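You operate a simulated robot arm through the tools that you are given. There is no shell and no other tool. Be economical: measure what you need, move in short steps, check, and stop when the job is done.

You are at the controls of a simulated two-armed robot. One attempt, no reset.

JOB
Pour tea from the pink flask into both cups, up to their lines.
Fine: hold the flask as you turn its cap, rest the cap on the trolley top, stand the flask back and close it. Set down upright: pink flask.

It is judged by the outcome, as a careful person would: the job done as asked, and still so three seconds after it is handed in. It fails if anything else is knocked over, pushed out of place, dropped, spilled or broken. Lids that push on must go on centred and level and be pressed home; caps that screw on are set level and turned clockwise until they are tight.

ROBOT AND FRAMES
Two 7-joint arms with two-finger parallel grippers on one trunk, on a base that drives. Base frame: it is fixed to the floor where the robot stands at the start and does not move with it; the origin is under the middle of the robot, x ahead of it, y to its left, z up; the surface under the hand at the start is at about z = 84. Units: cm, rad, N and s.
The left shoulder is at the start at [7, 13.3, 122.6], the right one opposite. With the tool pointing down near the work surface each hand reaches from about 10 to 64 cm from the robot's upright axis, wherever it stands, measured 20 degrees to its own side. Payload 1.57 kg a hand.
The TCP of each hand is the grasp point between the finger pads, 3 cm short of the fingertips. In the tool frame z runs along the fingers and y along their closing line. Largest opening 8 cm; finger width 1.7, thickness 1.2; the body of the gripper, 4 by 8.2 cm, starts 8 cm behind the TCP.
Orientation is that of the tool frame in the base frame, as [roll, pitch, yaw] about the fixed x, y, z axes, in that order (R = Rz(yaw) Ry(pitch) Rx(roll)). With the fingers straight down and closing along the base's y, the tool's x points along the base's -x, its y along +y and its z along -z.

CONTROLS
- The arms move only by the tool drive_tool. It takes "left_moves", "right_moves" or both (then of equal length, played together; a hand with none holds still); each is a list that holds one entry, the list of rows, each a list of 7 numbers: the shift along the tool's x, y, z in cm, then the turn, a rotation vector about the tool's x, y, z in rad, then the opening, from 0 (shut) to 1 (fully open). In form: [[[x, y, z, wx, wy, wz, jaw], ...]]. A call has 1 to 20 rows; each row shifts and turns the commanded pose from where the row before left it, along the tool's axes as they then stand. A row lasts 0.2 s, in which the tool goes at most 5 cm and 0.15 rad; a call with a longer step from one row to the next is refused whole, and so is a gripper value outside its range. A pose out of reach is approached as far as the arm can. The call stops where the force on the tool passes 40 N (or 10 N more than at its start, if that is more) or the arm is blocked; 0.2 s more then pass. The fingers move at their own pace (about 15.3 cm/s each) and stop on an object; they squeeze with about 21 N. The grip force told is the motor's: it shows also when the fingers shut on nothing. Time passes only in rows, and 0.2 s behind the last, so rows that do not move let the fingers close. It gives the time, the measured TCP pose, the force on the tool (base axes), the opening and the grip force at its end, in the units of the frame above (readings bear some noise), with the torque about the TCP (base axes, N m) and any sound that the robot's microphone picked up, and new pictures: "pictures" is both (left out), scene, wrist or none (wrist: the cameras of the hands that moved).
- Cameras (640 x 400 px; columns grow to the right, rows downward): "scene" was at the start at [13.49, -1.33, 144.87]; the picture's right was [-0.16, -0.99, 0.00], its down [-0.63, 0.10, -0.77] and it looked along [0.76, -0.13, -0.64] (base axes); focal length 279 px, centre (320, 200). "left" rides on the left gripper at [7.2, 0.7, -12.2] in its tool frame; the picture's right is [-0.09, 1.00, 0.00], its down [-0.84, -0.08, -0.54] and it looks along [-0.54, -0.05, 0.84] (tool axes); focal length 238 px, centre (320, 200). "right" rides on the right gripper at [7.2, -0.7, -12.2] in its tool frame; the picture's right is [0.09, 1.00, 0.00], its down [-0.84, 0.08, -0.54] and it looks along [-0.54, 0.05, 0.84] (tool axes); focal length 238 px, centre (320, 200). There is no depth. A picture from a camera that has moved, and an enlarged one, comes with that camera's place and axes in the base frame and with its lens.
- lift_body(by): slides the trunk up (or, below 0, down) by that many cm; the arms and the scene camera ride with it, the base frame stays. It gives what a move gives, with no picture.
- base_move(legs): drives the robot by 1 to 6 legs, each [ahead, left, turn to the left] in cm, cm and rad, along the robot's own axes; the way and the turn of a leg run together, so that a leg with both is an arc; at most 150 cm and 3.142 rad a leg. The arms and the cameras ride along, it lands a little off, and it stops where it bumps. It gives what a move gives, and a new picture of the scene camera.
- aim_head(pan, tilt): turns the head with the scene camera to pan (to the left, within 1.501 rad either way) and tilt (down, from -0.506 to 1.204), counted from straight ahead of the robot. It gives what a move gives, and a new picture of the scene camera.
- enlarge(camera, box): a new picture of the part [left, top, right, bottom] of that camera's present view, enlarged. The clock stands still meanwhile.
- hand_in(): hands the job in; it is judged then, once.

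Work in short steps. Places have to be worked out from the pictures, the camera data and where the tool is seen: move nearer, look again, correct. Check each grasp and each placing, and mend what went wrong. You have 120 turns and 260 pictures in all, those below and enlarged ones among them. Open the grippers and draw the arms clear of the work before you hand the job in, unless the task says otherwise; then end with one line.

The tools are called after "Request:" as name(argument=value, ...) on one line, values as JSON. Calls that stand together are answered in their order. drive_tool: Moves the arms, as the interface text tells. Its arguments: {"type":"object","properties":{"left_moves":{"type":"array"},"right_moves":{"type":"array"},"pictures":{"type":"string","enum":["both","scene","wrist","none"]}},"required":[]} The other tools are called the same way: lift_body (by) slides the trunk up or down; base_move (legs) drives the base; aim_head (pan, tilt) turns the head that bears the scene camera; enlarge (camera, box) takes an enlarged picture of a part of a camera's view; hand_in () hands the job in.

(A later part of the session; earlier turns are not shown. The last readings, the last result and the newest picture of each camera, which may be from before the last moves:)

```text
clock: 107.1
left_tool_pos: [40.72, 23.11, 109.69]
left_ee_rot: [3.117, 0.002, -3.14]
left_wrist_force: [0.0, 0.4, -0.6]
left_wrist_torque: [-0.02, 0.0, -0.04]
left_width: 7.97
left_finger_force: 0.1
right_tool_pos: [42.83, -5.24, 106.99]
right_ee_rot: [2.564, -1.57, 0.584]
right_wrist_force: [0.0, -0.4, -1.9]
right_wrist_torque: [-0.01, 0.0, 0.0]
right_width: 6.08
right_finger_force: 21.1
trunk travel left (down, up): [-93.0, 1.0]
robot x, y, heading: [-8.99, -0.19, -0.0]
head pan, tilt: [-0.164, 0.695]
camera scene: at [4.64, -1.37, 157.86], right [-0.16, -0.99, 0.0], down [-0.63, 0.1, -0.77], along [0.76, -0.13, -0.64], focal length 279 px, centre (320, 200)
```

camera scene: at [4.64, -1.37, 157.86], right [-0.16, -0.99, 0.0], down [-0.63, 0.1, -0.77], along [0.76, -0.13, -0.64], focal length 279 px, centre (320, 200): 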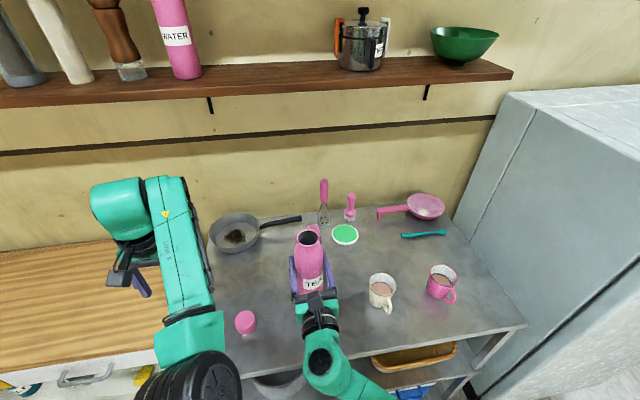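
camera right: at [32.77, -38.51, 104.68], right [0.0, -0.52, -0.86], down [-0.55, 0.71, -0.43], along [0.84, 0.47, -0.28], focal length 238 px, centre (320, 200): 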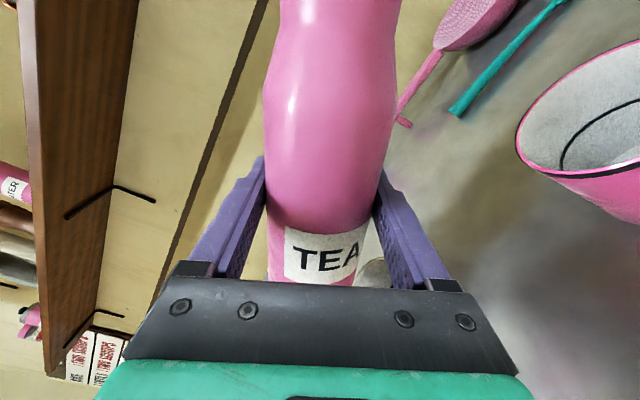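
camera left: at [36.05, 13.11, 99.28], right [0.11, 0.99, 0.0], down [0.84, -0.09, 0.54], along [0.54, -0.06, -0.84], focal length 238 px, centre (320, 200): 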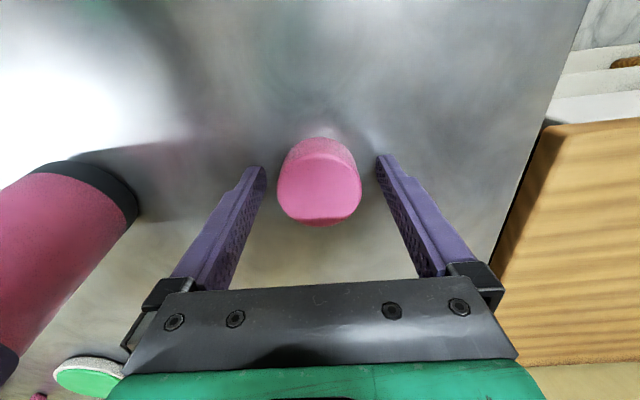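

Lower the flask toward the table while the left hand moves over the cap.

Request:
drive_tool(right_moves=[[[-1.2, -0.1, 0, 0, 0, 0, 0], [-1.2, -0.1, 0, 0, 0, 0, 0], [-1.2, -0.1, 0, 0, 0, 0, 0], [-1.2, -0.1, 0, 0, 0, 0, 0], [-1.2, -0.1, 0, 0, 0, 0, 0], [-1.2, -0.1, 0, 0, 0, 0, 0], [-1.2, -0.1, 0, 0, 0, 0, 0], [-1.2, -0.1, 0, 0, 0, 0, 0], [-1.0, 0, 0, 0, 0, 0, 0], [-0.4, 0, 0, 0, 0, 0, 0], [-0.2, 0, 0, 0, 0, 0, 0], [0, 0, 0, 0, 0, 0, 0]]], left_moves=[[[-0.33, -1.36, 0, 0.0245, 0, 0, 1], [-0.33, -1.36, 0, 0, 0, 0, 1], [-0.33, -1.36, 0, 0, 0, 0, 1], [-0.33, -1.36, 0, 0, 0, 0, 1], [-0.33, -1.36, 0, 0, 0, 0, 1], [-0.33, -1.36, 0, 0, 0, 0, 1], [-0.33, -1.36, 0, 0, 0, 0, 1], [-0.33, -1.36, 0, 0, 0, 0, 1], [0, 0, 1, 0, 0, 0, 1], [0, 0, 1, 0, 0, 0, 1], [0, 0, 1, 0, 0, 0, 1], [0, 0, 0, 0, 0, 0, 1]]], pictures="both")

```text
clock: 109.7
left_tool_pos: [44.31, 12.4, 107.03]
left_ee_rot: [-3.137, 0.018, -3.134]
left_wrist_force: [0.8, -0.4, -0.1]
left_wrist_torque: [0.02, -0.01, 0.0]
left_width: 8.0
left_finger_force: 0.1
left hand out of reach, approached as far as the arm can: row 2
right_tool_pos: [42.85, -4.32, 95.63]
right_ee_rot: [-3.06, -1.57, -0.073]
right_wrist_force: [0.5, 0.4, -2.4]
right_wrist_torque: [-0.01, 0.0, 0.02]
right_width: 6.14
right_finger_force: 20.8
trunk travel left (down, up): [-93.0, 1.0]
robot x, y, heading: [-8.75, 0.17, 0.003]
head pan, tilt: [-0.164, 0.695]
camera scene: at [4.64, -1.33, 157.86], right [-0.16, -0.99, 0.0], down [-0.63, 0.1, -0.77], along [0.76, -0.13, -0.64], focal length 279 px, centre (320, 200)
camera right: at [30.7, -3.82, 102.82], right [0.01, -1.0, 0.09], down [-0.54, -0.08, -0.84], along [0.84, -0.04, -0.54], focal length 238 px, centre (320, 200)
camera left: at [37.07, 13.14, 119.23], right [0.08, 1.0, 0.0], down [0.83, -0.07, 0.56], along [0.56, -0.05, -0.83], focal length 238 px, centre (320, 200)
```

scene: 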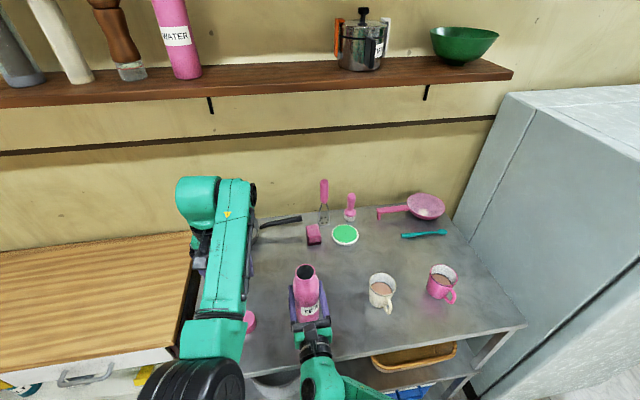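
right: 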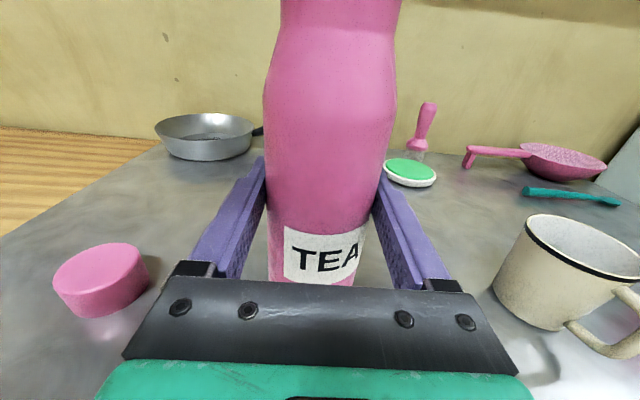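
left: 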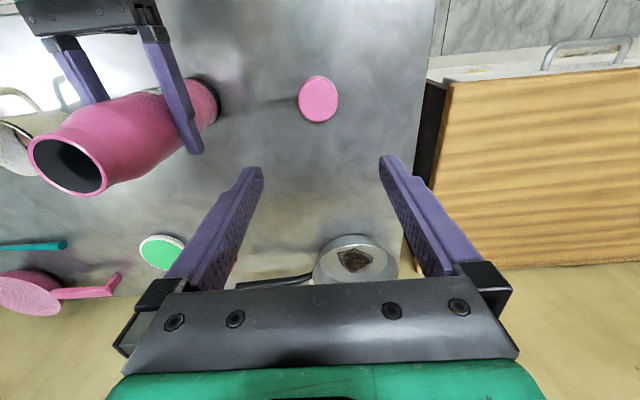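

Cap at [43.45, 12.3]. Centre and lower the left hand toward it, while the flask gets its last few millimetres down.

Request:
drive_tool(left_moves=[[[0.86, -0.1, 0, 0, 0.018, 0, 1], [0, 0, 2.5, 0, 0, 0, 1], [0, 0, 2.5, 0, 0, 0, 1], [0, 0, 2.5, 0, 0, 0, 1], [0, 0, 2.5, 0, 0, 0, 1], [0, 0, 2.5, 0, 0, 0, 1], [0, 0, 0, 0, 0, 0, 1]]], right_moves=[[[-0.15, 0, 0, 0, 0, 0, 0], [-0.15, 0, 0, 0, 0, 0, 0], [-0.15, 0, 0, 0, 0, 0, 0], [0, 0, 0, 0, 0, 0, 0], [0, 0, 0, 0, 0, 0, 0], [0, 0, 0, 0, 0, 0, 0], [0, 0, 0, 0, 0, 0, 0]]], pictures="wrist")

```text
clock: 111.3
left_tool_pos: [42.88, 10.72, 93.89]
left_ee_rot: [-3.126, -0.014, 3.127]
left_wrist_force: [-0.3, 0.6, 0.0]
left_wrist_torque: [0.03, 0.03, 0.02]
left_width: 7.98
left_finger_force: 0.0
right_tool_pos: [42.91, -4.41, 95.19]
right_ee_rot: [-0.098, -1.57, -3.037]
right_wrist_force: [2.9, -0.3, 6.7]
right_wrist_torque: [-0.04, -0.11, 0.03]
right_width: 6.09
right_finger_force: 21.3
trunk travel left (down, up): [-93.0, 1.0]
robot x, y, heading: [-8.79, 0.15, -0.001]
head pan, tilt: [-0.164, 0.695]
camera right: at [30.61, -3.87, 102.49], right [0.01, -1.0, 0.09], down [-0.54, -0.08, -0.84], along [0.84, -0.04, -0.54], focal length 238 px, centre (320, 200)
camera left: at [35.89, 11.81, 106.3], right [0.11, 0.99, -0.02], down [0.84, -0.08, 0.53], along [0.53, -0.07, -0.85], focal length 238 px, centre (320, 200)
```

right: 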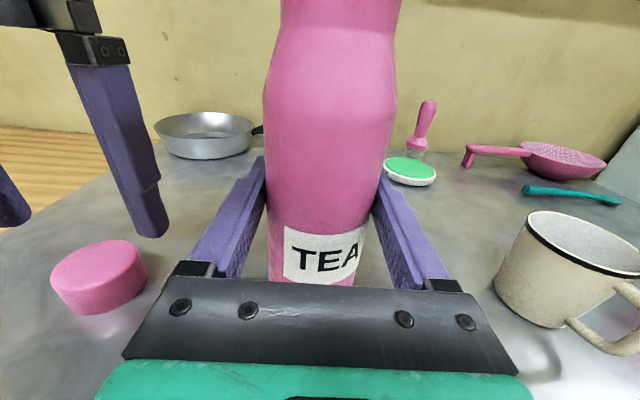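
left: 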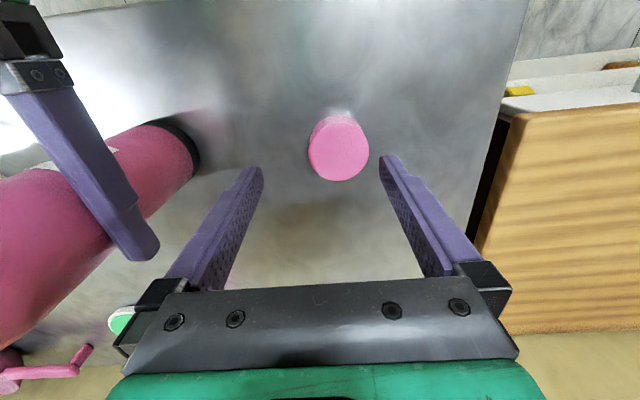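

Left hand drifted slightly; correct by +1.6 cm in y and level before going down around the cap.

Request:
drive_tool(left_moves=[[[-0.35, 0.8, 0, -0.0156, -0.014, 0, 1], [0, 0.8, 0, 0, 0, 0, 1], [0, 0, 2, 0, 0, 0, 1], [0, 0, 2, 0, 0, 0, 1], [0, 0, 1.5, 0, 0, 0, 1], [0, 0, 0.8, 0, 0, 0, 1], [0, 0, 0, 0, 0, 0, 1]]], pictures="wrist")

```text
clock: 112.9
left_tool_pos: [42.63, 11.88, 87.61]
left_ee_rot: [-3.134, -0.004, 3.124]
left_wrist_force: [0.2, 0.1, -0.1]
left_wrist_torque: [0.02, 0.0, -0.02]
left_width: 7.99
left_finger_force: 0.1
right_tool_pos: [42.78, -4.32, 95.32]
right_ee_rot: [0.092, -1.569, 3.059]
right_wrist_force: [3.1, -0.7, 12.3]
right_wrist_torque: [-0.02, -0.11, 0.01]
right_width: 6.07
right_finger_force: 21.2
trunk travel left (down, up): [-93.0, 1.0]
robot x, y, heading: [-9.17, 0.17, -0.001]
head pan, tilt: [-0.164, 0.695]
camera left: at [35.66, 12.83, 99.83], right [0.11, 0.99, -0.01], down [0.84, -0.09, 0.54], along [0.54, -0.07, -0.84], focal length 238 px, centre (320, 200)
```

left: 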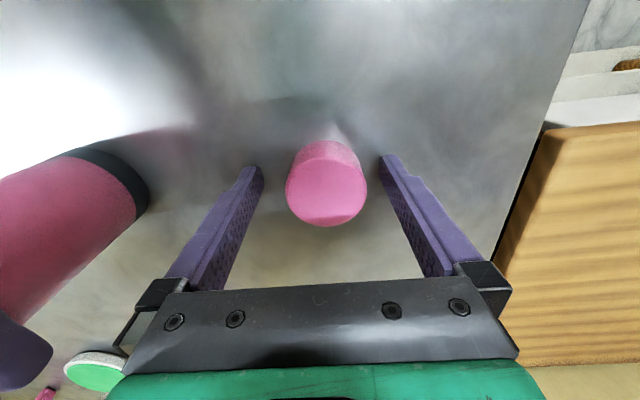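

Cap is centred fore-and-aft; shift 0.35 cm in y, lower 0.2 and close on it. Ease the right hand's downward press too.

Request:
drive_tool(left_moves=[[[0, 0.35, 0.2, 0, 0, 0, 1], [0, 0, 0, 0, 0, 0, 0.75], [0, 0, 0, 0, 0, 0, 0.65], [0, 0, 0, 0, 0, 0, 0], [0, 0, 0, 0, 0, 0, 0]]], right_moves=[[[0.1, 0, 0, 0, 0, 0, 0], [0, 0, 0, 0, 0, 0, 0], [0, 0, 0, 0, 0, 0, 0], [0, 0, 0, 0, 0, 0, 0], [0, 0, 0, 0, 0, 0, 0]]], pictures="none")

Request:
enlarge(camera="left", box=[250, 115, 394, 235])

```text
clock: 114.1
left_tool_pos: [42.61, 12.24, 87.37]
left_ee_rot: [-3.135, -0.005, 3.123]
left_wrist_force: [-0.8, -1.0, 0.5]
left_wrist_torque: [0.02, 0.01, 0.04]
left_width: 4.97
left_finger_force: 21.4
right_tool_pos: [42.77, -4.36, 95.27]
right_ee_rot: [2.706, -1.57, 0.443]
right_wrist_force: [0.2, -1.5, 4.5]
right_wrist_torque: [-0.05, -0.02, 0.04]
right_width: 6.08
right_finger_force: 20.8
trunk travel left (down, up): [-93.0, 1.0]
robot x, y, heading: [-9.01, -0.2, 0.002]
head pan, tilt: [-0.164, 0.695]
```

```text
3.33 times, centred on (322, 175) of left
camera zoom: at [35.68, 13.13, 99.65], right [0.11, 0.99, -0.01], down [0.84, -0.09, 0.54], along [0.53, -0.07, -0.84], focal length 794 px, centre (313, 283)
```

zoom: 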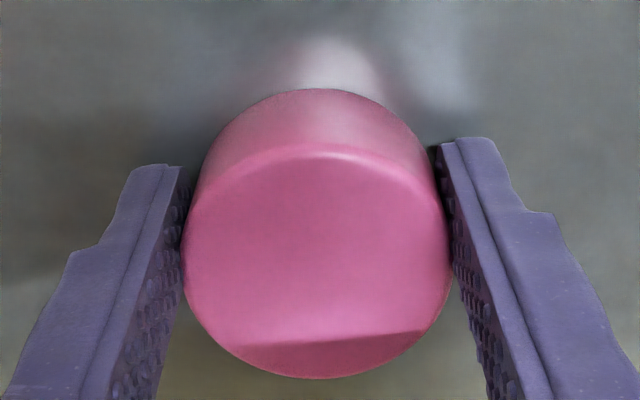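

The cap appears about 0.6 cm ahead of the grasp centre. Reopen, move 0.6 cm forward, and regrip so it turns about its own axis.

Request:
drive_tool(left_moves=[[[0, 0, 0, 0, 0, 0, 0.68], [0, 0, 0, 0, 0, 0, 0.8], [-0.3, 0, 0, 0, 0, 0, 0.8], [-0.3, 0, 0, -0.0066, -0.005, 0, 0.8], [0, 0, 0, 0, 0, 0, 0.68], [0, 0, 0, 0, 0, 0, 0], [0, 0, 0, 0, 0, 0, 0]]], pictures="none")

Request:
enlarge(camera="left", box=[250, 115, 394, 235])

```text
clock: 115.7
left_tool_pos: [43.24, 12.19, 87.33]
left_ee_rot: [-3.141, 0.001, 3.123]
left_wrist_force: [0.3, -0.1, -0.1]
left_wrist_torque: [0.02, 0.01, 0.02]
left_width: 4.97
left_finger_force: 21.3
right_tool_pos: [42.82, -4.44, 95.32]
right_ee_rot: [2.927, -1.568, 0.223]
right_wrist_force: [-0.7, -0.2, -1.5]
right_wrist_torque: [0.03, 0.04, 0.03]
right_width: 6.07
right_finger_force: 21.3
trunk travel left (down, up): [-93.0, 1.0]
robot x, y, heading: [-8.82, 0.0, 0.001]
head pan, tilt: [-0.164, 0.695]
```

```text
3.33 times, centred on (322, 175) of left
camera zoom: at [36.22, 13.06, 99.63], right [0.11, 0.99, 0.0], down [0.84, -0.09, 0.54], along [0.54, -0.06, -0.84], focal length 794 px, centre (313, 283)
```

zoom: 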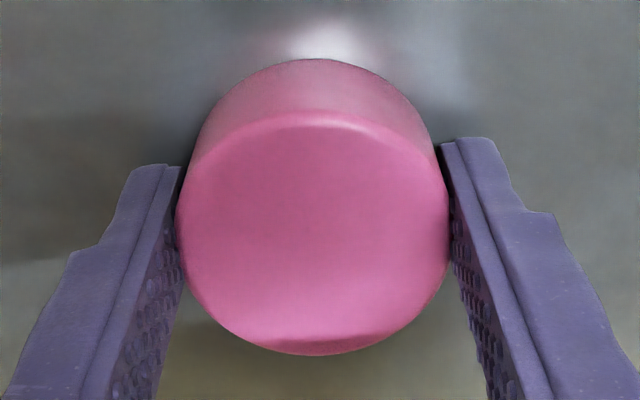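

Centred now. Lift the cap up above the flask's lip height.

Request:
drive_tool(left_moves=[[[0, 0, -1, 0, 0, 0, 0], [0, 0, -2.5, 0, 0, 0, 0], [0, 0, -2.5, 0, 0, 0, 0], [0, 0, -2.5, 0, 0, 0, 0], [0, 0, -2.5, 0, 0, 0, 0], [0, 0, -2.5, 0, 0, 0, 0], [0, 0, -2.5, 0, 0, 0, 0], [0, 0, -2.5, 0, 0, 0, 0], [0, 0, -2.5, 0, 0, 0, 0], [0, 0, -3, 0, 0, 0, 0], [0, 0, 0, 0, 0, 0, 0]]], pictures="wrist")

```text
clock: 118.1
left_tool_pos: [44.17, 13.53, 110.67]
left_ee_rot: [3.122, 0.002, -3.141]
left_wrist_force: [0.2, 0.5, -0.6]
left_wrist_torque: [0.0, -0.03, -0.01]
left_width: 4.97
left_finger_force: 21.1
left hand out of reach, approached as far as the arm can: row 10
right_tool_pos: [42.85, -4.44, 95.33]
right_ee_rot: [3.068, -1.571, 0.083]
right_wrist_force: [0.0, -0.2, -2.3]
right_wrist_torque: [0.0, 0.0, 0.03]
right_width: 6.1
right_finger_force: 21.0
trunk travel left (down, up): [-93.0, 1.0]
robot x, y, heading: [-9.21, -0.29, -0.001]
head pan, tilt: [-0.164, 0.695]
camera left: at [37.15, 14.03, 122.96], right [0.09, 1.0, 0.02], down [0.84, -0.09, 0.54], along [0.54, -0.03, -0.84], focal length 238 px, centre (320, 200)
```

left: 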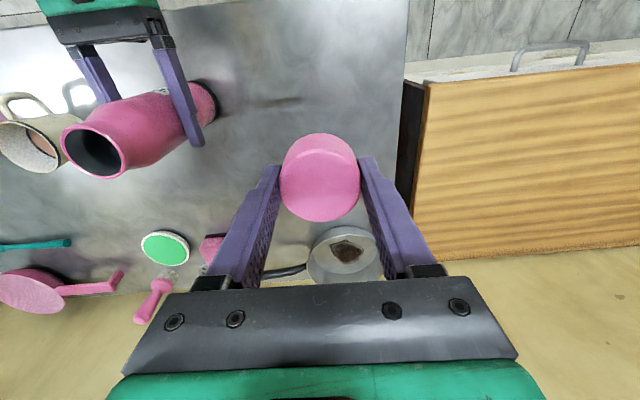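

Cap held. Carry it over the flask at about [42.8, -4.3].

Request:
drive_tool(left_moves=[[[0.2, -1.9, 0, 0.0196, 0, 0, 0], [0.2, -2, 0, 0, 0, 0, 0], [0.2, -2, 0, 0, 0, 0, 0], [0.2, -2, 0, 0, 0, 0, 0], [0.2, -2, 0, 0, 0, 0, 0], [0.2, -2, 0, 0, 0, 0, 0], [0.17, -2, 0, 0, 0, 0, 0], [0, -2, 0, 0, 0, 0, 0], [0, -1.9, 0, 0, 0, 0, 0], [0, 0, 0, 0, 0, 0, 0]]], pictures="none")

```text
clock: 120.3
left_tool_pos: [43.29, -4.98, 110.87]
left_ee_rot: [-3.127, 0.004, 3.136]
left_wrist_force: [-0.7, 0.2, -0.2]
left_wrist_torque: [-0.02, 0.0, -0.03]
left_width: 4.99
left_finger_force: 21.2
left hand out of reach, approached as far as the arm can: row 2
right_tool_pos: [42.73, -4.48, 95.25]
right_ee_rot: [2.608, -1.57, 0.544]
right_wrist_force: [-0.4, 0.9, -2.5]
right_wrist_torque: [0.0, 0.03, -0.02]
right_width: 6.1
right_finger_force: 21.2
trunk travel left (down, up): [-93.0, 1.0]
robot x, y, heading: [-8.68, -0.19, 0.005]
head pan, tilt: [-0.164, 0.695]
```

Over the flask. Level and pre-turn counter-clockwise 1.9 rad so there is room to screw clockwise.

Request:
drive_tool(left_moves=[[[0, 0, 0, -0.0146, 0.004, 0, 0], [0, 0, 0, 0, 0, -0.146, 0], [0, 0, 0, 0, 0, -0.146, 0], [0, 0, 0, 0, 0, -0.146, 0], [0, 0, 0, 0, 0, -0.146, 0], [0, 0, 0, 0, 0, -0.146, 0], [0, 0, 0, 0, 0, -0.146, 0], [0, 0, 0, 0, 0, -0.146, 0], [0, 0, 0, 0, 0, -0.146, 0], [0, 0, 0, 0, 0, -0.146, 0], [0, 0, 0, 0, 0, -0.146, 0], [0, 0, 0, 0, 0, -0.146, 0], [0, 0, 0, 0, 0, -0.146, 0], [0, 0, 0, 0, 0, -0.146, 0], [0, 0, 0, 0, 0, 0, 0]]], pictures="both")

Request:
enlarge(camera="scene", box=[260, 210, 360, 310])

```text
clock: 123.5
left_tool_pos: [42.94, -4.93, 110.66]
left_ee_rot: [3.138, 0.005, -1.247]
left_wrist_force: [0.2, 0.1, -0.8]
left_wrist_torque: [-0.01, -0.02, -0.01]
left_width: 4.96
left_finger_force: 20.7
right_tool_pos: [42.88, -4.26, 95.32]
right_ee_rot: [2.814, -1.569, 0.337]
right_wrist_force: [0.4, 0.0, -2.7]
right_wrist_torque: [-0.02, 0.03, 0.01]
right_width: 6.08
right_finger_force: 21.2
trunk travel left (down, up): [-93.0, 1.0]
robot x, y, heading: [-8.59, -0.13, 0.001]
head pan, tilt: [-0.164, 0.695]
camera scene: at [4.63, -1.34, 157.86], right [-0.16, -0.99, 0.0], down [-0.63, 0.1, -0.77], along [0.76, -0.13, -0.64], focal length 279 px, centre (320, 200)
camera left: at [44.82, -11.9, 122.86], right [-0.97, -0.23, 0.0], down [-0.19, 0.82, 0.55], along [-0.13, 0.53, -0.84], focal length 238 px, centre (320, 200)
```

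scene: 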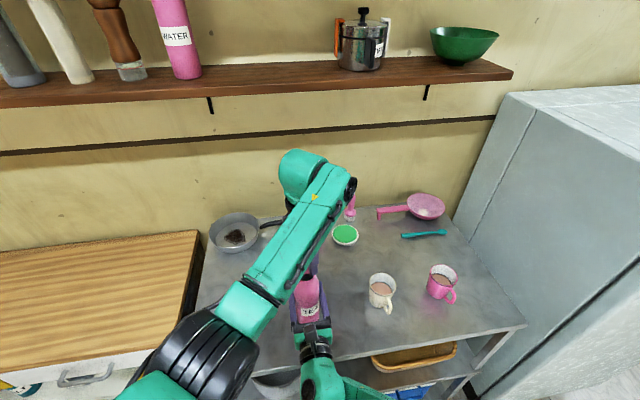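
left: 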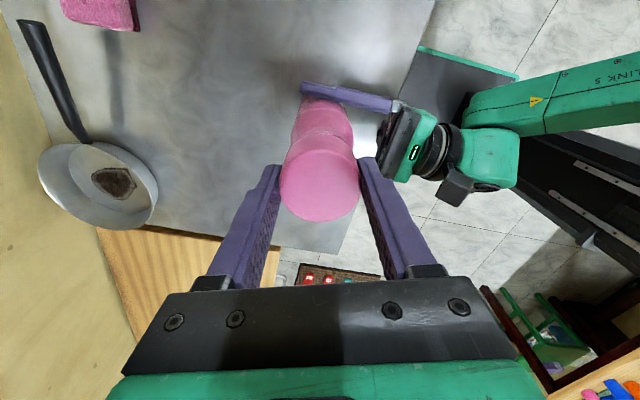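

```text
4.00 times, centred on (310, 260) of scene
camera zoom: at [4.63, -1.34, 157.86], right [-0.16, -0.99, 0.0], down [-0.63, 0.1, -0.77], along [0.76, -0.13, -0.64], focal length 1116 px, centre (360, -40)
```

zoom: 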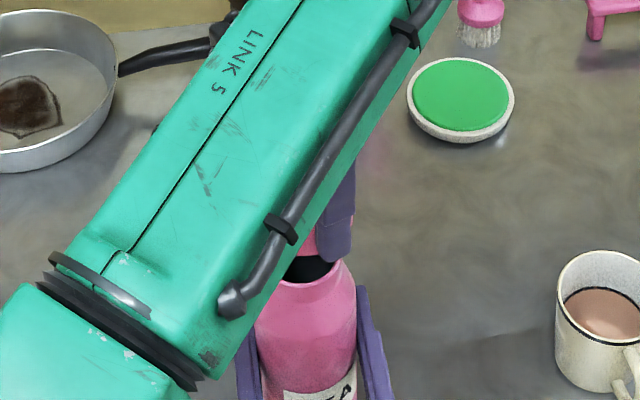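

Shift 0.6 cm in +y to line up with the flask axis, and come down to just above the lip.

Request:
drive_tool(left_moves=[[[-0.57, -0.19, 0, 0, 0, 0, 0], [0, 0, 0.7, 0, 0, 0, 0], [0, 0, 0.7, 0, 0, 0, 0], [0, 0, 0.6, 0, 0, 0, 0], [0, 0, 0, 0, 0, 0, 0]]], pictures="wrist")

Request:
enlarge(camera="scene", box=[280, 240, 340, 300])

Request:
enlarge(camera="right", box=[220, 0, 440, 120])

```text
clock: 124.7
left_tool_pos: [43.42, -3.94, 109.02]
left_ee_rot: [-3.136, 0.002, -1.243]
left_wrist_force: [1.2, 0.4, 0.6]
left_wrist_torque: [0.01, -0.02, 0.0]
left_width: 4.98
left_finger_force: 21.1
right_tool_pos: [42.86, -4.36, 95.2]
right_ee_rot: [2.841, -1.57, 0.309]
right_wrist_force: [0.1, 1.2, -1.9]
right_wrist_torque: [0.03, 0.01, -0.02]
right_width: 6.1
right_finger_force: 21.4
trunk travel left (down, up): [-93.0, 1.0]
robot x, y, heading: [-8.97, 0.13, 0.002]
head pan, tilt: [-0.164, 0.695]
camera left: at [45.17, -10.96, 121.23], right [-0.97, -0.23, -0.01], down [-0.2, 0.82, 0.54], along [-0.12, 0.53, -0.84], focal length 238 px, centre (320, 200)
```

left: 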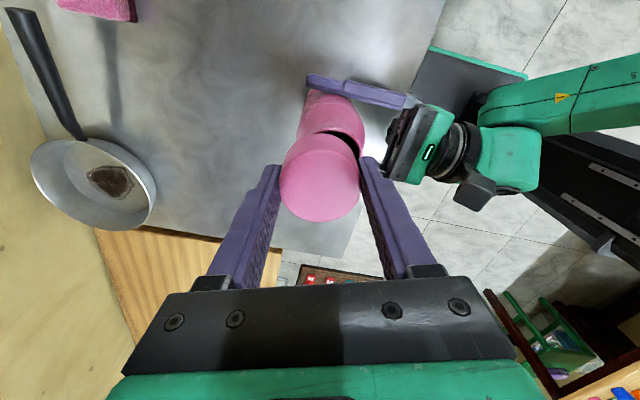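

```text
6.67 times, centred on (310, 270) of scene
camera zoom: at [4.63, -1.34, 157.86], right [-0.16, -0.99, 0.0], down [-0.63, 0.1, -0.77], along [0.76, -0.13, -0.64], focal length 1860 px, centre (387, -267)
```

zoom: 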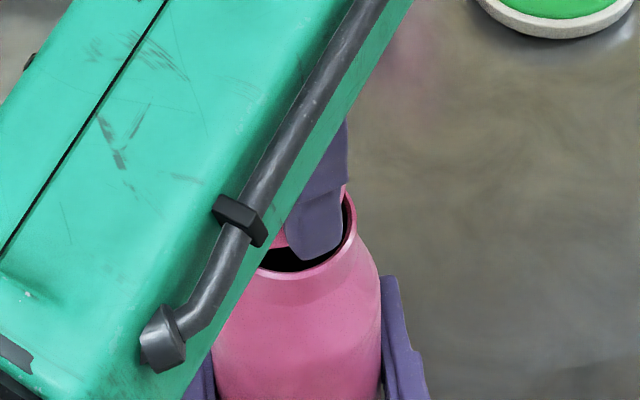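

```text
2.91 times, centred on (330, 60) of right
camera zoom: at [30.64, -3.84, 102.51], right [0.01, -1.0, 0.09], down [-0.54, -0.08, -0.84], along [0.84, -0.04, -0.54], focal length 693 px, centre (291, 607)
```

zoom: 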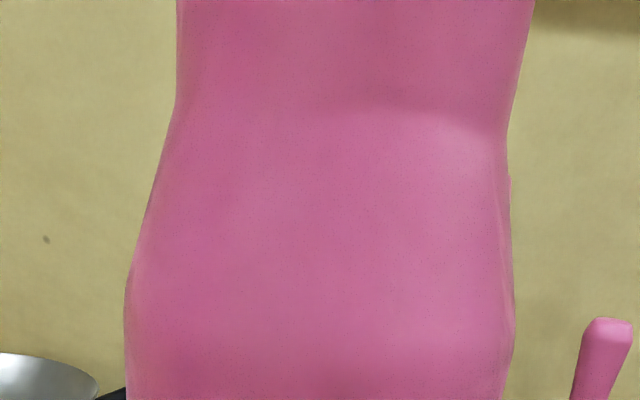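

The cap sits a bit too far ahead and to the left. Correct by about (-0.5, -0.4).

Request:
drive_tool(left_moves=[[[0.11, 0.31, 0, 0, 0, 0, 0], [0.11, 0.31, 0, 0, 0, 0, 0], [0, 0, 0, 0, 0, 0, 0], [0, 0, 0, 0, 0, 0, 0]]], pictures="none")

Request:
enlarge(camera="scene", box=[280, 240, 340, 300])

Request:
enlarge(camera="left", box=[240, 70, 400, 230])

```text
clock: 125.7
left_tool_pos: [42.98, -4.23, 109.0]
left_ee_rot: [-3.133, 0.004, -1.241]
left_wrist_force: [-0.1, 0.5, -0.8]
left_wrist_torque: [-0.01, 0.02, -0.01]
left_width: 5.01
left_finger_force: 21.1
right_tool_pos: [42.71, -4.39, 95.14]
right_ee_rot: [2.785, -1.569, 0.366]
right_wrist_force: [-0.9, 0.7, -3.1]
right_wrist_torque: [-0.03, 0.01, -0.01]
right_width: 6.11
right_finger_force: 21.1
trunk travel left (down, up): [-93.0, 1.0]
robot x, y, heading: [-8.94, -0.21, 0.001]
head pan, tilt: [-0.164, 0.695]
```

```text
6.67 times, centred on (310, 270) of scene
camera zoom: at [4.63, -1.34, 157.86], right [-0.16, -0.99, 0.0], down [-0.63, 0.1, -0.77], along [0.76, -0.13, -0.64], focal length 1860 px, centre (387, -267)
```

zoom: 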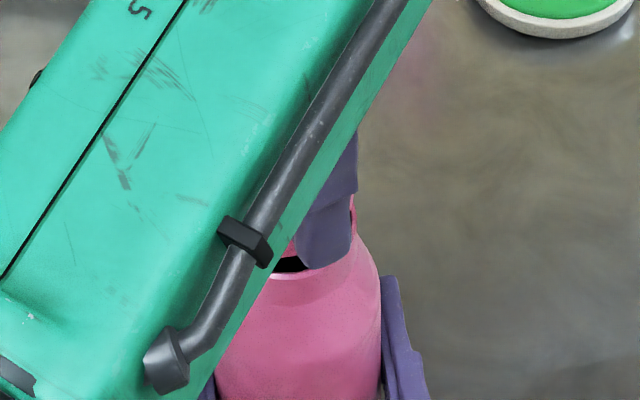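

```text
2.50 times, centred on (320, 150) of left
camera zoom: at [44.72, -11.21, 121.3], right [-0.97, -0.24, -0.01], down [-0.2, 0.81, 0.55], along [-0.12, 0.53, -0.84], focal length 596 px, centre (320, 325)
```

zoom: 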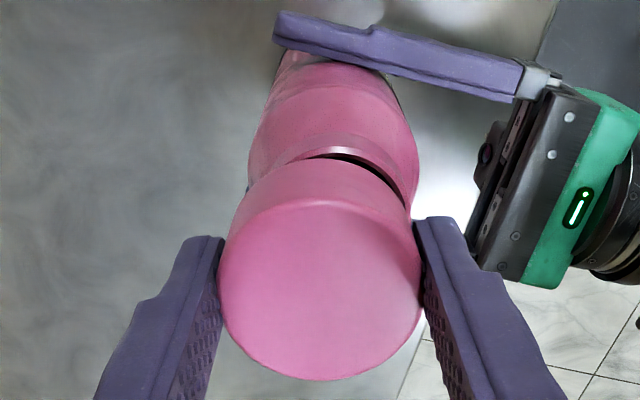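

From this view the lip is about 0.4 cm to -x and 0.2 to -y of the cap. Correct and look again.

Request:
drive_tool(left_moves=[[[0.09, 0.4, 0, 0, 0, 0, 0], [0, 0, 0.4, 0, 0, 0, 0], [0, 0, 0, 0, 0, 0, 0]]], pictures="none")

Request:
enlarge(camera="left", box=[240, 70, 400, 230])

Request:
enlarge(camera="scene", box=[280, 240, 340, 300])

```text
clock: 126.5
left_tool_pos: [42.8, -4.18, 108.58]
left_ee_rot: [-3.132, 0.003, -1.238]
left_wrist_force: [-0.6, -0.2, -0.1]
left_wrist_torque: [0.02, 0.01, -0.03]
left_width: 5.0
left_finger_force: 20.8
right_tool_pos: [42.91, -4.41, 95.44]
right_ee_rot: [2.81, -1.569, 0.339]
right_wrist_force: [0.0, 0.3, -2.6]
right_wrist_torque: [-0.01, 0.03, 0.01]
right_width: 6.1
right_finger_force: 21.0
trunk travel left (down, up): [-93.0, 1.0]
robot x, y, heading: [-8.96, -0.09, -0.005]
head pan, tilt: [-0.164, 0.695]
```

```text
2.50 times, centred on (320, 150) of left
camera zoom: at [44.56, -11.2, 120.9], right [-0.97, -0.24, -0.01], down [-0.21, 0.81, 0.55], along [-0.12, 0.53, -0.84], focal length 596 px, centre (320, 325)
```

zoom: 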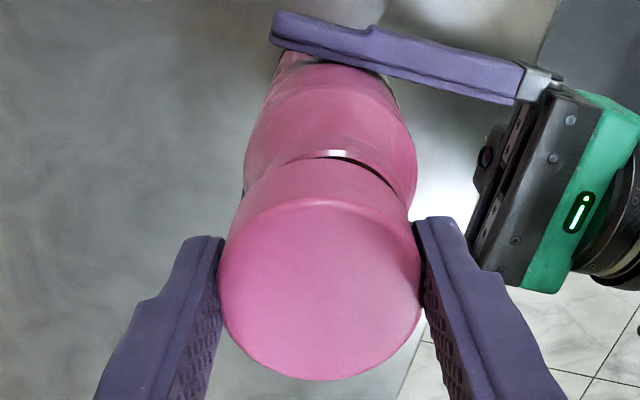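

```text
6.67 times, centred on (310, 270) of scene
camera zoom: at [4.63, -1.34, 157.86], right [-0.16, -0.99, 0.0], down [-0.63, 0.1, -0.77], along [0.76, -0.13, -0.64], focal length 1860 px, centre (387, -267)
```

zoom: 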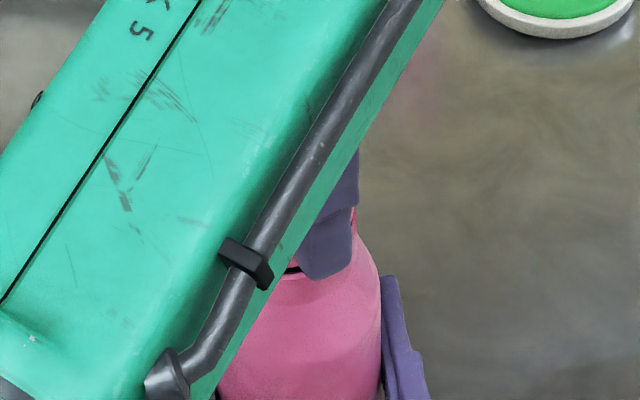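

Nearly aligned; a last 0.2 cm nudge, then lower gently onto the neck.

Request:
drive_tool(left_moves=[[[0.04, 0.19, 0, -0.009, 0.003, 0, 0], [0, 0, 0.2, 0, 0, 0, 0], [0, 0, 0.2, 0, 0, 0, 0], [0, 0, 0.2, 0, 0, 0, 0], [0, 0, 0, 0, 0, 0, 0]]], pictures="none")

Request:
enlarge(camera="left", box=[240, 70, 400, 230])

```text
clock: 127.7
left_tool_pos: [42.58, -4.12, 107.83]
left_ee_rot: [-3.138, 0.007, -1.238]
left_wrist_force: [1.0, -0.7, 6.0]
left_wrist_torque: [-0.14, 0.01, 0.02]
left_width: 4.97
left_finger_force: 20.6
right_tool_pos: [42.87, -4.24, 95.28]
right_ee_rot: [2.93, -1.569, 0.219]
right_wrist_force: [0.2, 0.9, -5.4]
right_wrist_torque: [0.1, -0.29, -0.04]
right_width: 6.08
right_finger_force: 20.8
trunk travel left (down, up): [-93.0, 1.0]
robot x, y, heading: [-8.75, 0.15, -0.0]
head pan, tilt: [-0.164, 0.695]
```

```text
2.50 times, centred on (320, 150) of left
camera zoom: at [44.47, -11.15, 120.07], right [-0.97, -0.24, 0.0], down [-0.2, 0.81, 0.55], along [-0.13, 0.53, -0.84], focal length 596 px, centre (320, 325)
```

zoom: 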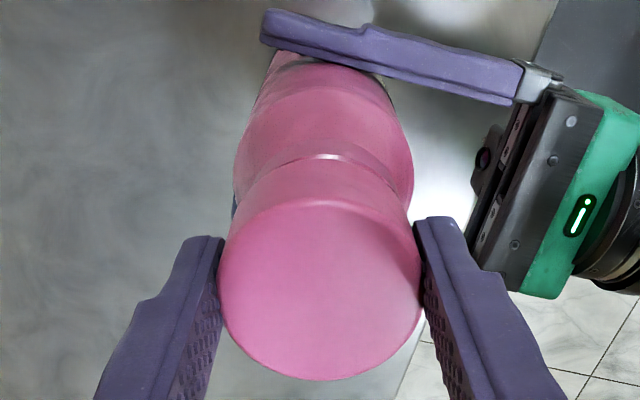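

In contact, but the lip still shows on the near side, so the cap needs about 0.3 cm toward -y. Lift slightly, shift, lower again.

Request:
drive_tool(left_moves=[[[0, 0, -0.3, 0, 0.005, 0, 0], [0.28, 0.09, 0, 0, 0, 0, 0], [0, 0, 0.2, 0, 0, 0, 0], [0, 0, 0.1, 0, 0, 0, 0], [0, 0, 0, 0, 0, 0, 0]]], pictures="none")

Request:
enlarge(camera="left", box=[270, 90, 370, 170])

Request:
enlarge(camera="scene", box=[280, 240, 340, 300])

```text
clock: 128.9
left_tool_pos: [42.44, -4.45, 107.85]
left_ee_rot: [-3.136, 0.003, -1.239]
left_wrist_force: [2.1, -3.6, 20.6]
left_wrist_torque: [-0.15, -0.08, -0.02]
left_width: 4.98
left_finger_force: 21.5
right_tool_pos: [42.78, -4.38, 95.25]
right_ee_rot: [2.408, -1.569, 0.745]
right_wrist_force: [2.2, 4.8, -9.6]
right_wrist_torque: [-0.15, -0.32, -0.01]
right_width: 6.1
right_finger_force: 21.2
trunk travel left (down, up): [-93.0, 1.0]
robot x, y, heading: [-8.81, -0.1, 0.002]
head pan, tilt: [-0.164, 0.695]
```

```text
5.00 times, centred on (320, 130) of left
camera zoom: at [44.25, -11.41, 120.18], right [-0.97, -0.24, 0.0], down [-0.2, 0.81, 0.54], along [-0.13, 0.53, -0.84], focal length 1192 px, centre (320, 550)
```

zoom: 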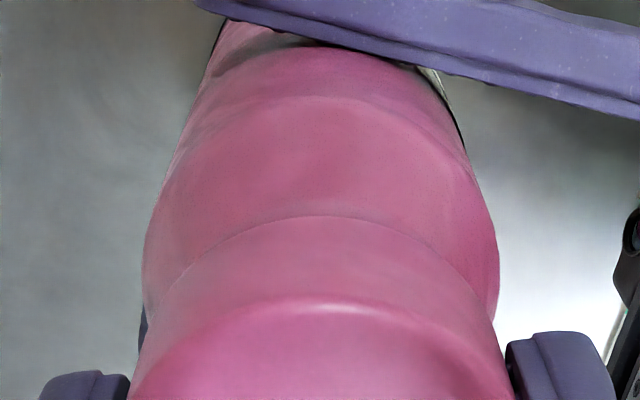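

```text
6.67 times, centred on (310, 270) of scene
camera zoom: at [4.47, -1.31, 157.89], right [-0.16, -0.99, 0.0], down [-0.63, 0.1, -0.77], along [0.76, -0.13, -0.64], focal length 1860 px, centre (387, -267)
```

zoom: 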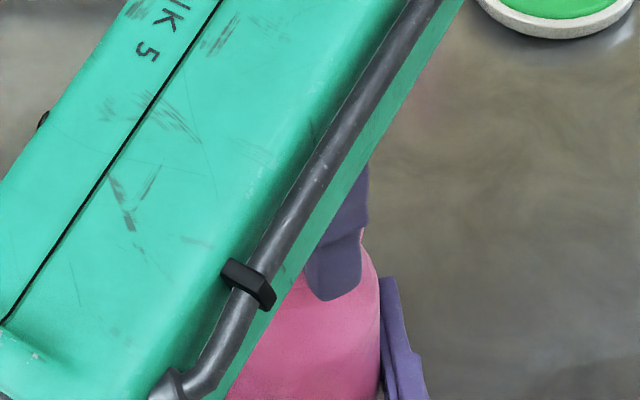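

The cap now sits centred on the neck. Begin screwing clockwise in small batches with light downward pressure.

Request:
drive_tool(left_moves=[[[0, 0, -0.05, 0, 0, 0.1, 0], [0, 0, 0, 0, 0, 0.12, 0], [0, 0, 0, 0, 0, 0.12, 0], [0, 0, 0, 0, 0, 0.12, 0], [0, 0, 0, 0, 0, 0, 0]]], pictures="none")

```text
clock: 130.1
left_tool_pos: [42.33, -4.33, 107.8]
left_ee_rot: [3.139, 0.002, -1.7]
left_wrist_force: [-0.1, -7.5, 12.0]
left_wrist_torque: [-0.23, -0.17, -0.01]
left_width: 4.96
left_finger_force: 21.2
right_tool_pos: [42.65, -4.4, 95.27]
right_ee_rot: [1.129, -1.571, 2.02]
right_wrist_force: [-1.9, 9.2, -6.6]
right_wrist_torque: [-0.33, 0.24, -0.03]
right_width: 6.12
right_finger_force: 21.3
trunk travel left (down, up): [-93.0, 1.0]
robot x, y, heading: [-8.96, -0.08, -0.001]
head pan, tilt: [-0.164, 0.695]
```

Going well. Continue, easing 0.1 in -y.

Request:
drive_tool(left_moves=[[[0.1, 0, 0, 0, 0, 0.12, 0], [0, 0, 0.03, 0, 0, 0.12, 0], [0, 0, 0.03, 0, 0, 0.12, 0], [0, 0, 0.03, 0, 0, 0.12, 0], [0, 0, 0.03, 0, 0, 0.12, 0], [0, 0, 0, 0, 0, 0, 0]]], pictures="none")

```text
clock: 131.5
left_tool_pos: [42.39, -4.4, 107.78]
left_ee_rot: [3.14, 0.003, -2.3]
left_wrist_force: [-1.6, -5.8, 15.9]
left_wrist_torque: [-0.21, -0.17, -0.02]
left_width: 4.99
left_finger_force: 21.0
right_tool_pos: [42.79, -4.45, 95.29]
right_ee_rot: [1.078, -1.57, 2.073]
right_wrist_force: [4.7, 5.8, -7.7]
right_wrist_torque: [-0.06, 0.02, -0.1]
right_width: 6.08
right_finger_force: 21.2
trunk travel left (down, up): [-93.0, 1.0]
robot x, y, heading: [-9.08, 0.12, 0.003]
head pan, tilt: [-0.164, 0.695]
```

Continue turning.

Request:
drive_tool(left_moves=[[[0, 0, 0.03, 0, 0, 0.12, 0], [0, 0, 0.03, 0, 0, 0.12, 0], [0, 0, 0.03, 0, 0, 0.12, 0], [0, 0, 0.03, 0, 0, 0.12, 0], [0, 0, 0.03, 0, 0, 0.12, 0], [0, 0, 0, 0, 0, 0, 0]]], pictures="none")

```text
clock: 132.9
left_tool_pos: [42.37, -4.46, 107.58]
left_ee_rot: [3.137, 0.004, -2.901]
left_wrist_force: [-1.9, -2.0, 21.3]
left_wrist_torque: [-0.22, -0.06, -0.01]
left_width: 4.99
left_finger_force: 20.5
right_tool_pos: [42.72, -4.44, 95.39]
right_ee_rot: [0.432, -1.57, 2.715]
right_wrist_force: [6.2, 1.5, -8.7]
right_wrist_torque: [0.18, -0.2, -0.09]
right_width: 6.05
right_finger_force: 20.7
trunk travel left (down, up): [-93.0, 1.0]
robot x, y, heading: [-8.77, -0.12, -0.004]
head pan, tilt: [-0.164, 0.695]
```

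Cap is descending. Keep turning.

Request:
drive_tool(left_moves=[[[0, 0, 0.02, 0, 0, 0.12, 0], [0, 0, 0.02, 0, 0, 0.12, 0], [0, 0, 0.02, 0, 0, 0.12, 0], [0, 0, 0.02, 0, 0, 0.12, 0], [0, 0, 0.02, 0, 0, 0.12, 0], [0, 0, 0, 0, 0, 0, 0]]], pictures="wrist")

```text
clock: 134.3
left_tool_pos: [42.3, -4.56, 107.58]
left_ee_rot: [3.136, -0.001, 2.782]
left_wrist_force: [9.0, 12.0, 9.2]
left_wrist_torque: [0.54, -0.46, 0.0]
left_width: 4.98
left_finger_force: 21.7
right_tool_pos: [42.68, -4.6, 95.37]
right_ee_rot: [0.453, -1.567, 2.693]
right_wrist_force: [-10.8, -15.3, 1.7]
right_wrist_torque: [0.37, -0.43, 0.05]
right_width: 6.08
right_finger_force: 20.4
trunk travel left (down, up): [-93.0, 1.0]
robot x, y, heading: [-8.84, 0.12, -0.002]
head pan, tilt: [-0.164, 0.695]
camera left: at [35.86, -1.4, 119.85], right [0.44, 0.9, 0.01], down [0.75, -0.37, 0.54], along [0.49, -0.23, -0.84], focal length 238 px, centre (320, 200)
```

left: 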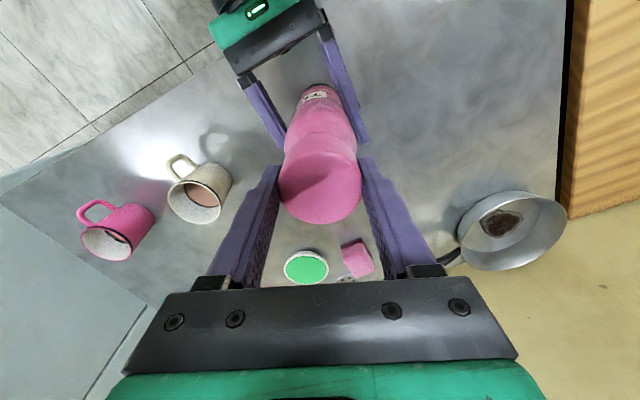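

Lateral load built up; ease the hand by (+0.15, +0.2) and continue.

Request:
drive_tool(left_moves=[[[-0.07, 0.24, 0.05, 0, 0, 0, 0], [0, 0, 0.02, 0, 0, 0.12, 0], [0, 0, 0.02, 0, 0, 0.12, 0], [0, 0, 0.02, 0, 0, 0.12, 0], [0, 0, 0.02, 0, 0, 0.12, 0], [0, 0, 0, 0, 0, 0, 0]]], pictures="none")

```text
clock: 135.7
left_tool_pos: [42.07, -5.18, 107.69]
left_ee_rot: [3.141, 0.001, 2.291]
left_wrist_force: [6.2, 19.6, 13.4]
left_wrist_torque: [1.02, -0.48, 0.03]
left_width: 5.1
left_finger_force: 21.2
right_tool_pos: [42.7, -4.57, 95.37]
right_ee_rot: [-0.061, -1.569, -3.075]
right_wrist_force: [-3.6, -24.8, 0.5]
right_wrist_torque: [0.53, -0.61, 0.18]
right_width: 6.16
right_finger_force: 21.0
trunk travel left (down, up): [-93.0, 1.0]
robot x, y, heading: [-9.04, 0.16, -0.003]
head pan, tilt: [-0.164, 0.695]
```

The arm drifts in -y through this wrist range. Bring it back by (+0.35, +0.75) before turning on.

Request:
drive_tool(left_moves=[[[0.16, 0.38, 0, 0, 0, 0, 0], [0.17, 0.38, 0, 0, 0, 0, 0], [0, 0, 0, 0, 0, 0, 0]]], pictures="none")

```text
clock: 136.5
left_tool_pos: [42.24, -4.83, 107.41]
left_ee_rot: [-3.129, 0.0, 2.286]
left_wrist_force: [3.1, 13.3, 16.0]
left_wrist_torque: [0.64, -0.85, -0.06]
left_width: 5.12
left_finger_force: 21.5
right_tool_pos: [42.77, -4.33, 95.3]
right_ee_rot: [2.592, -1.57, 0.56]
right_wrist_force: [1.9, -16.6, -1.8]
right_wrist_torque: [0.13, 0.23, 0.25]
right_width: 6.13
right_finger_force: 21.0
trunk travel left (down, up): [-93.0, 1.0]
robot x, y, heading: [-8.96, -0.09, 0.001]
head pan, tilt: [-0.164, 0.695]
```

Still some load; another 0.45 in +y.

Request:
drive_tool(left_moves=[[[0.17, 0.15, 0, 0, 0, 0, 0], [0.17, 0.15, 0, -0.012, 0, 0, 0], [0, 0, 0, 0, 0, 0, 0]]], pictures="wrist")

Request:
enlarge(camera="left", box=[240, 70, 400, 230])

```text
clock: 137.3
left_tool_pos: [42.14, -4.44, 107.3]
left_ee_rot: [-3.139, 0.007, 2.284]
left_wrist_force: [7.3, 0.2, -0.7]
left_wrist_torque: [-0.17, -0.47, -0.03]
left_width: 5.07
left_finger_force: 20.8
right_tool_pos: [42.67, -4.05, 95.31]
right_ee_rot: [-1.337, -1.569, -1.788]
right_wrist_force: [-6.4, 0.0, 3.3]
right_wrist_torque: [0.12, -0.25, -0.01]
right_width: 6.11
right_finger_force: 20.5
trunk travel left (down, up): [-93.0, 1.0]
robot x, y, heading: [-9.02, 0.18, 0.004]
head pan, tilt: [-0.164, 0.695]
camera left: at [38.12, 1.56, 119.55], right [0.81, 0.58, 0.0], down [0.49, -0.68, 0.55], along [0.32, -0.45, -0.84], focal length 238 px, centre (320, 200)
```

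left: 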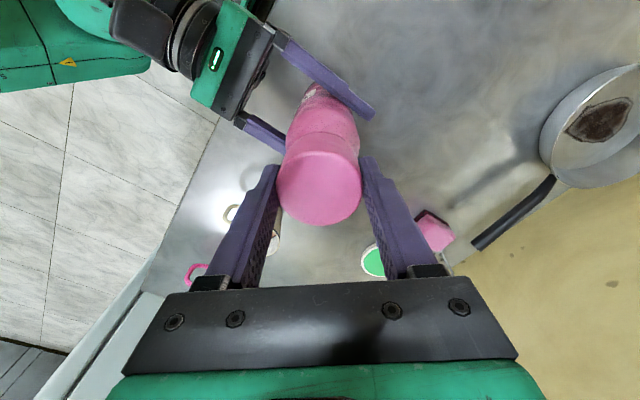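

```text
2.50 times, centred on (320, 150) of left
camera zoom: at [38.12, 1.56, 119.55], right [0.81, 0.58, 0.0], down [0.49, -0.68, 0.55], along [0.32, -0.45, -0.84], focal length 596 px, centre (320, 325)
```

zoom: 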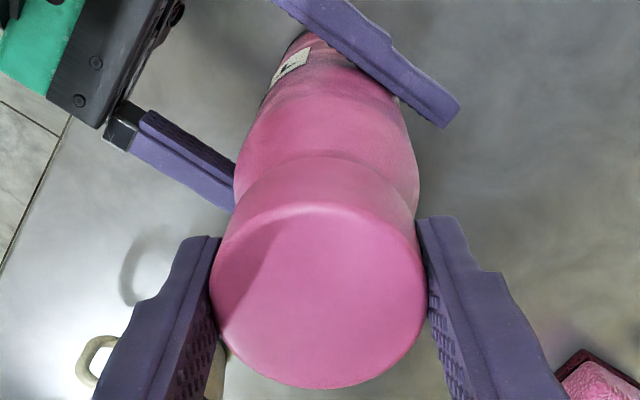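

Cap looks level and well seated at about 2.76 rad. Continue clockwise to tightness, easing x slightly.

Request:
drive_tool(left_moves=[[[-0.1, 0.11, 0, 0, 0, 0.1, 0], [0, 0, 0.02, 0, 0, 0.12, 0], [0, 0, 0.02, 0, 0, 0.12, 0], [0, 0, 0.02, 0, 0, 0.12, 0], [0, 0, 0, 0, 0, 0, 0]]], pictures="none")

```text
clock: 138.5
left_tool_pos: [42.15, -4.68, 107.26]
left_ee_rot: [-3.136, 0.007, 1.817]
left_wrist_force: [-1.1, 6.1, 3.2]
left_wrist_torque: [0.44, -0.26, 0.26]
left_width: 5.02
left_finger_force: 20.7
right_tool_pos: [42.79, -4.38, 95.32]
right_ee_rot: [2.843, -1.57, 0.306]
right_wrist_force: [-0.3, -3.3, -0.7]
right_wrist_torque: [0.37, 0.4, -0.23]
right_width: 6.07
right_finger_force: 21.3
trunk travel left (down, up): [-93.0, 1.0]
robot x, y, heading: [-8.91, -0.15, 0.002]
head pan, tilt: [-0.164, 0.695]
```

A turning resistance (0.26 N·m) has appeared: the cap is tightening. A few more steps.

Request:
drive_tool(left_moves=[[[0, 0.1, 0, 0, 0, 0.1, 0], [0, 0, 0, 0, 0, 0.1, 0], [0, 0, 0, 0, 0, 0, 0]]], pictures="none")

```text
clock: 139.3
left_tool_pos: [42.35, -4.74, 107.22]
left_ee_rot: [-3.139, 0.009, 1.618]
left_wrist_force: [0.8, 0.8, -1.1]
left_wrist_torque: [0.04, -0.3, 0.46]
left_width: 5.07
left_finger_force: 21.1
right_tool_pos: [42.78, -4.34, 95.2]
right_ee_rot: [2.61, -1.57, 0.541]
right_wrist_force: [-0.7, -0.4, -1.3]
right_wrist_torque: [-0.15, 0.26, -0.43]
right_width: 6.1
right_finger_force: 20.8
trunk travel left (down, up): [-93.0, 1.0]
robot x, y, heading: [-9.13, -0.02, -0.003]
head pan, tilt: [-0.164, 0.695]
```

Torque has risen to 0.46. Two more steps to be sure it is tight.

Request:
drive_tool(left_moves=[[[0, 0, 0, 0, 0, 0.1, 0], [0, 0, 0, 0, 0, 0.1, 0], [0, 0, 0, 0, 0, 0, 0]]], pictures="wrist")

Request:
enlarge(camera="scene", box=[260, 230, 360, 330])

```text
clock: 140.1
left_tool_pos: [42.4, -4.68, 107.21]
left_ee_rot: [-3.14, 0.01, 1.418]
left_wrist_force: [-4.8, -2.3, -0.4]
left_wrist_torque: [-0.02, -0.06, 0.28]
left_width: 5.03
left_finger_force: 20.3
right_tool_pos: [42.87, -4.4, 95.34]
right_ee_rot: [3.063, -1.57, 0.087]
right_wrist_force: [3.5, 1.7, -2.5]
right_wrist_torque: [-0.12, 0.48, -0.26]
right_width: 6.09
right_finger_force: 21.5
trunk travel left (down, up): [-93.0, 1.0]
robot x, y, heading: [-8.34, 0.23, -0.001]
head pan, tilt: [-0.164, 0.695]
camera left: at [44.28, 2.51, 119.48], right [0.97, -0.24, 0.0], down [-0.2, -0.81, 0.55], along [-0.13, -0.53, -0.84], focal length 238 px, centre (320, 200)
```

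left: 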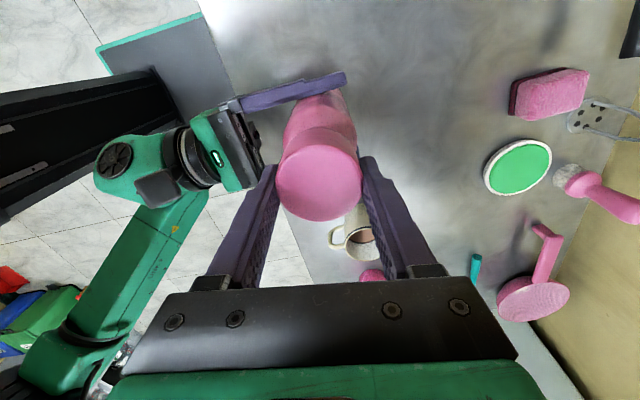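

```text
4.00 times, centred on (310, 280) of scene
camera zoom: at [4.65, -1.34, 157.86], right [-0.16, -0.99, 0.0], down [-0.63, 0.1, -0.77], along [0.76, -0.13, -0.64], focal length 1116 px, centre (360, -120)
```

zoom: 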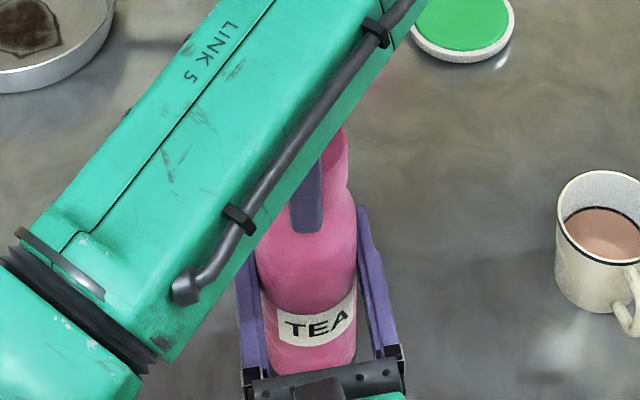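

Torque dipped slightly. A few more steps tell whether it holds firm.

Request:
drive_tool(left_moves=[[[0, 0, 0, 0, 0, 0.12, 0], [0, 0, 0, 0, 0, 0.12, 0], [0, 0, 0, 0, 0, 0.12, 0]]], right_moves=[[[0, 0, 0, 0, 0, 0, 0], [0, 0, 0, 0, 0, 0, 0], [0, 0, 0, 0, 0, 0, 0]]], pictures="wrist")

```text
clock: 140.9
left_tool_pos: [42.37, -4.71, 107.24]
left_ee_rot: [3.14, 0.006, 1.057]
left_wrist_force: [2.2, 2.5, -1.9]
left_wrist_torque: [0.24, -0.3, 0.24]
left_width: 4.98
left_finger_force: 21.3
right_tool_pos: [42.83, -4.39, 95.34]
right_ee_rot: [-0.422, -1.57, -2.712]
right_wrist_force: [-2.6, -2.3, 0.1]
right_wrist_torque: [0.08, 0.03, -0.17]
right_width: 6.12
right_finger_force: 21.2
trunk travel left (down, up): [-93.0, 1.0]
robot x, y, heading: [-8.97, 0.19, 0.003]
head pan, tilt: [-0.164, 0.695]
camera right: at [30.63, -3.87, 102.51], right [0.01, -1.0, 0.09], down [-0.54, -0.08, -0.84], along [0.84, -0.04, -0.54], focal length 238 px, centre (320, 200)
camera left: at [46.65, 1.45, 119.51], right [0.82, -0.57, 0.0], down [-0.48, -0.69, 0.55], along [-0.31, -0.45, -0.84], focal length 238 px, centre (320, 200)
```

right: 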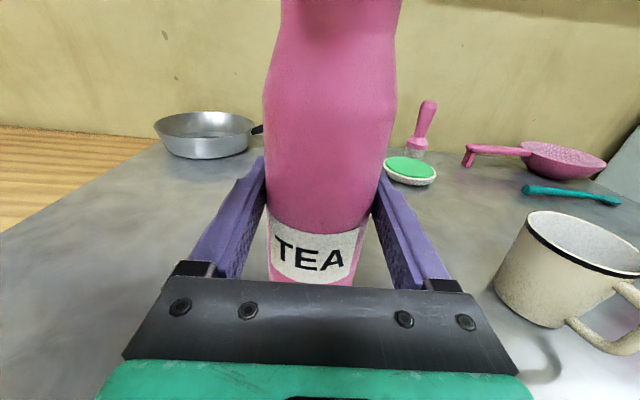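
left: 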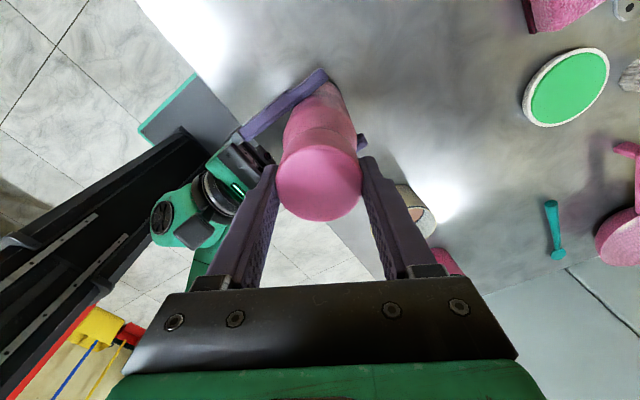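

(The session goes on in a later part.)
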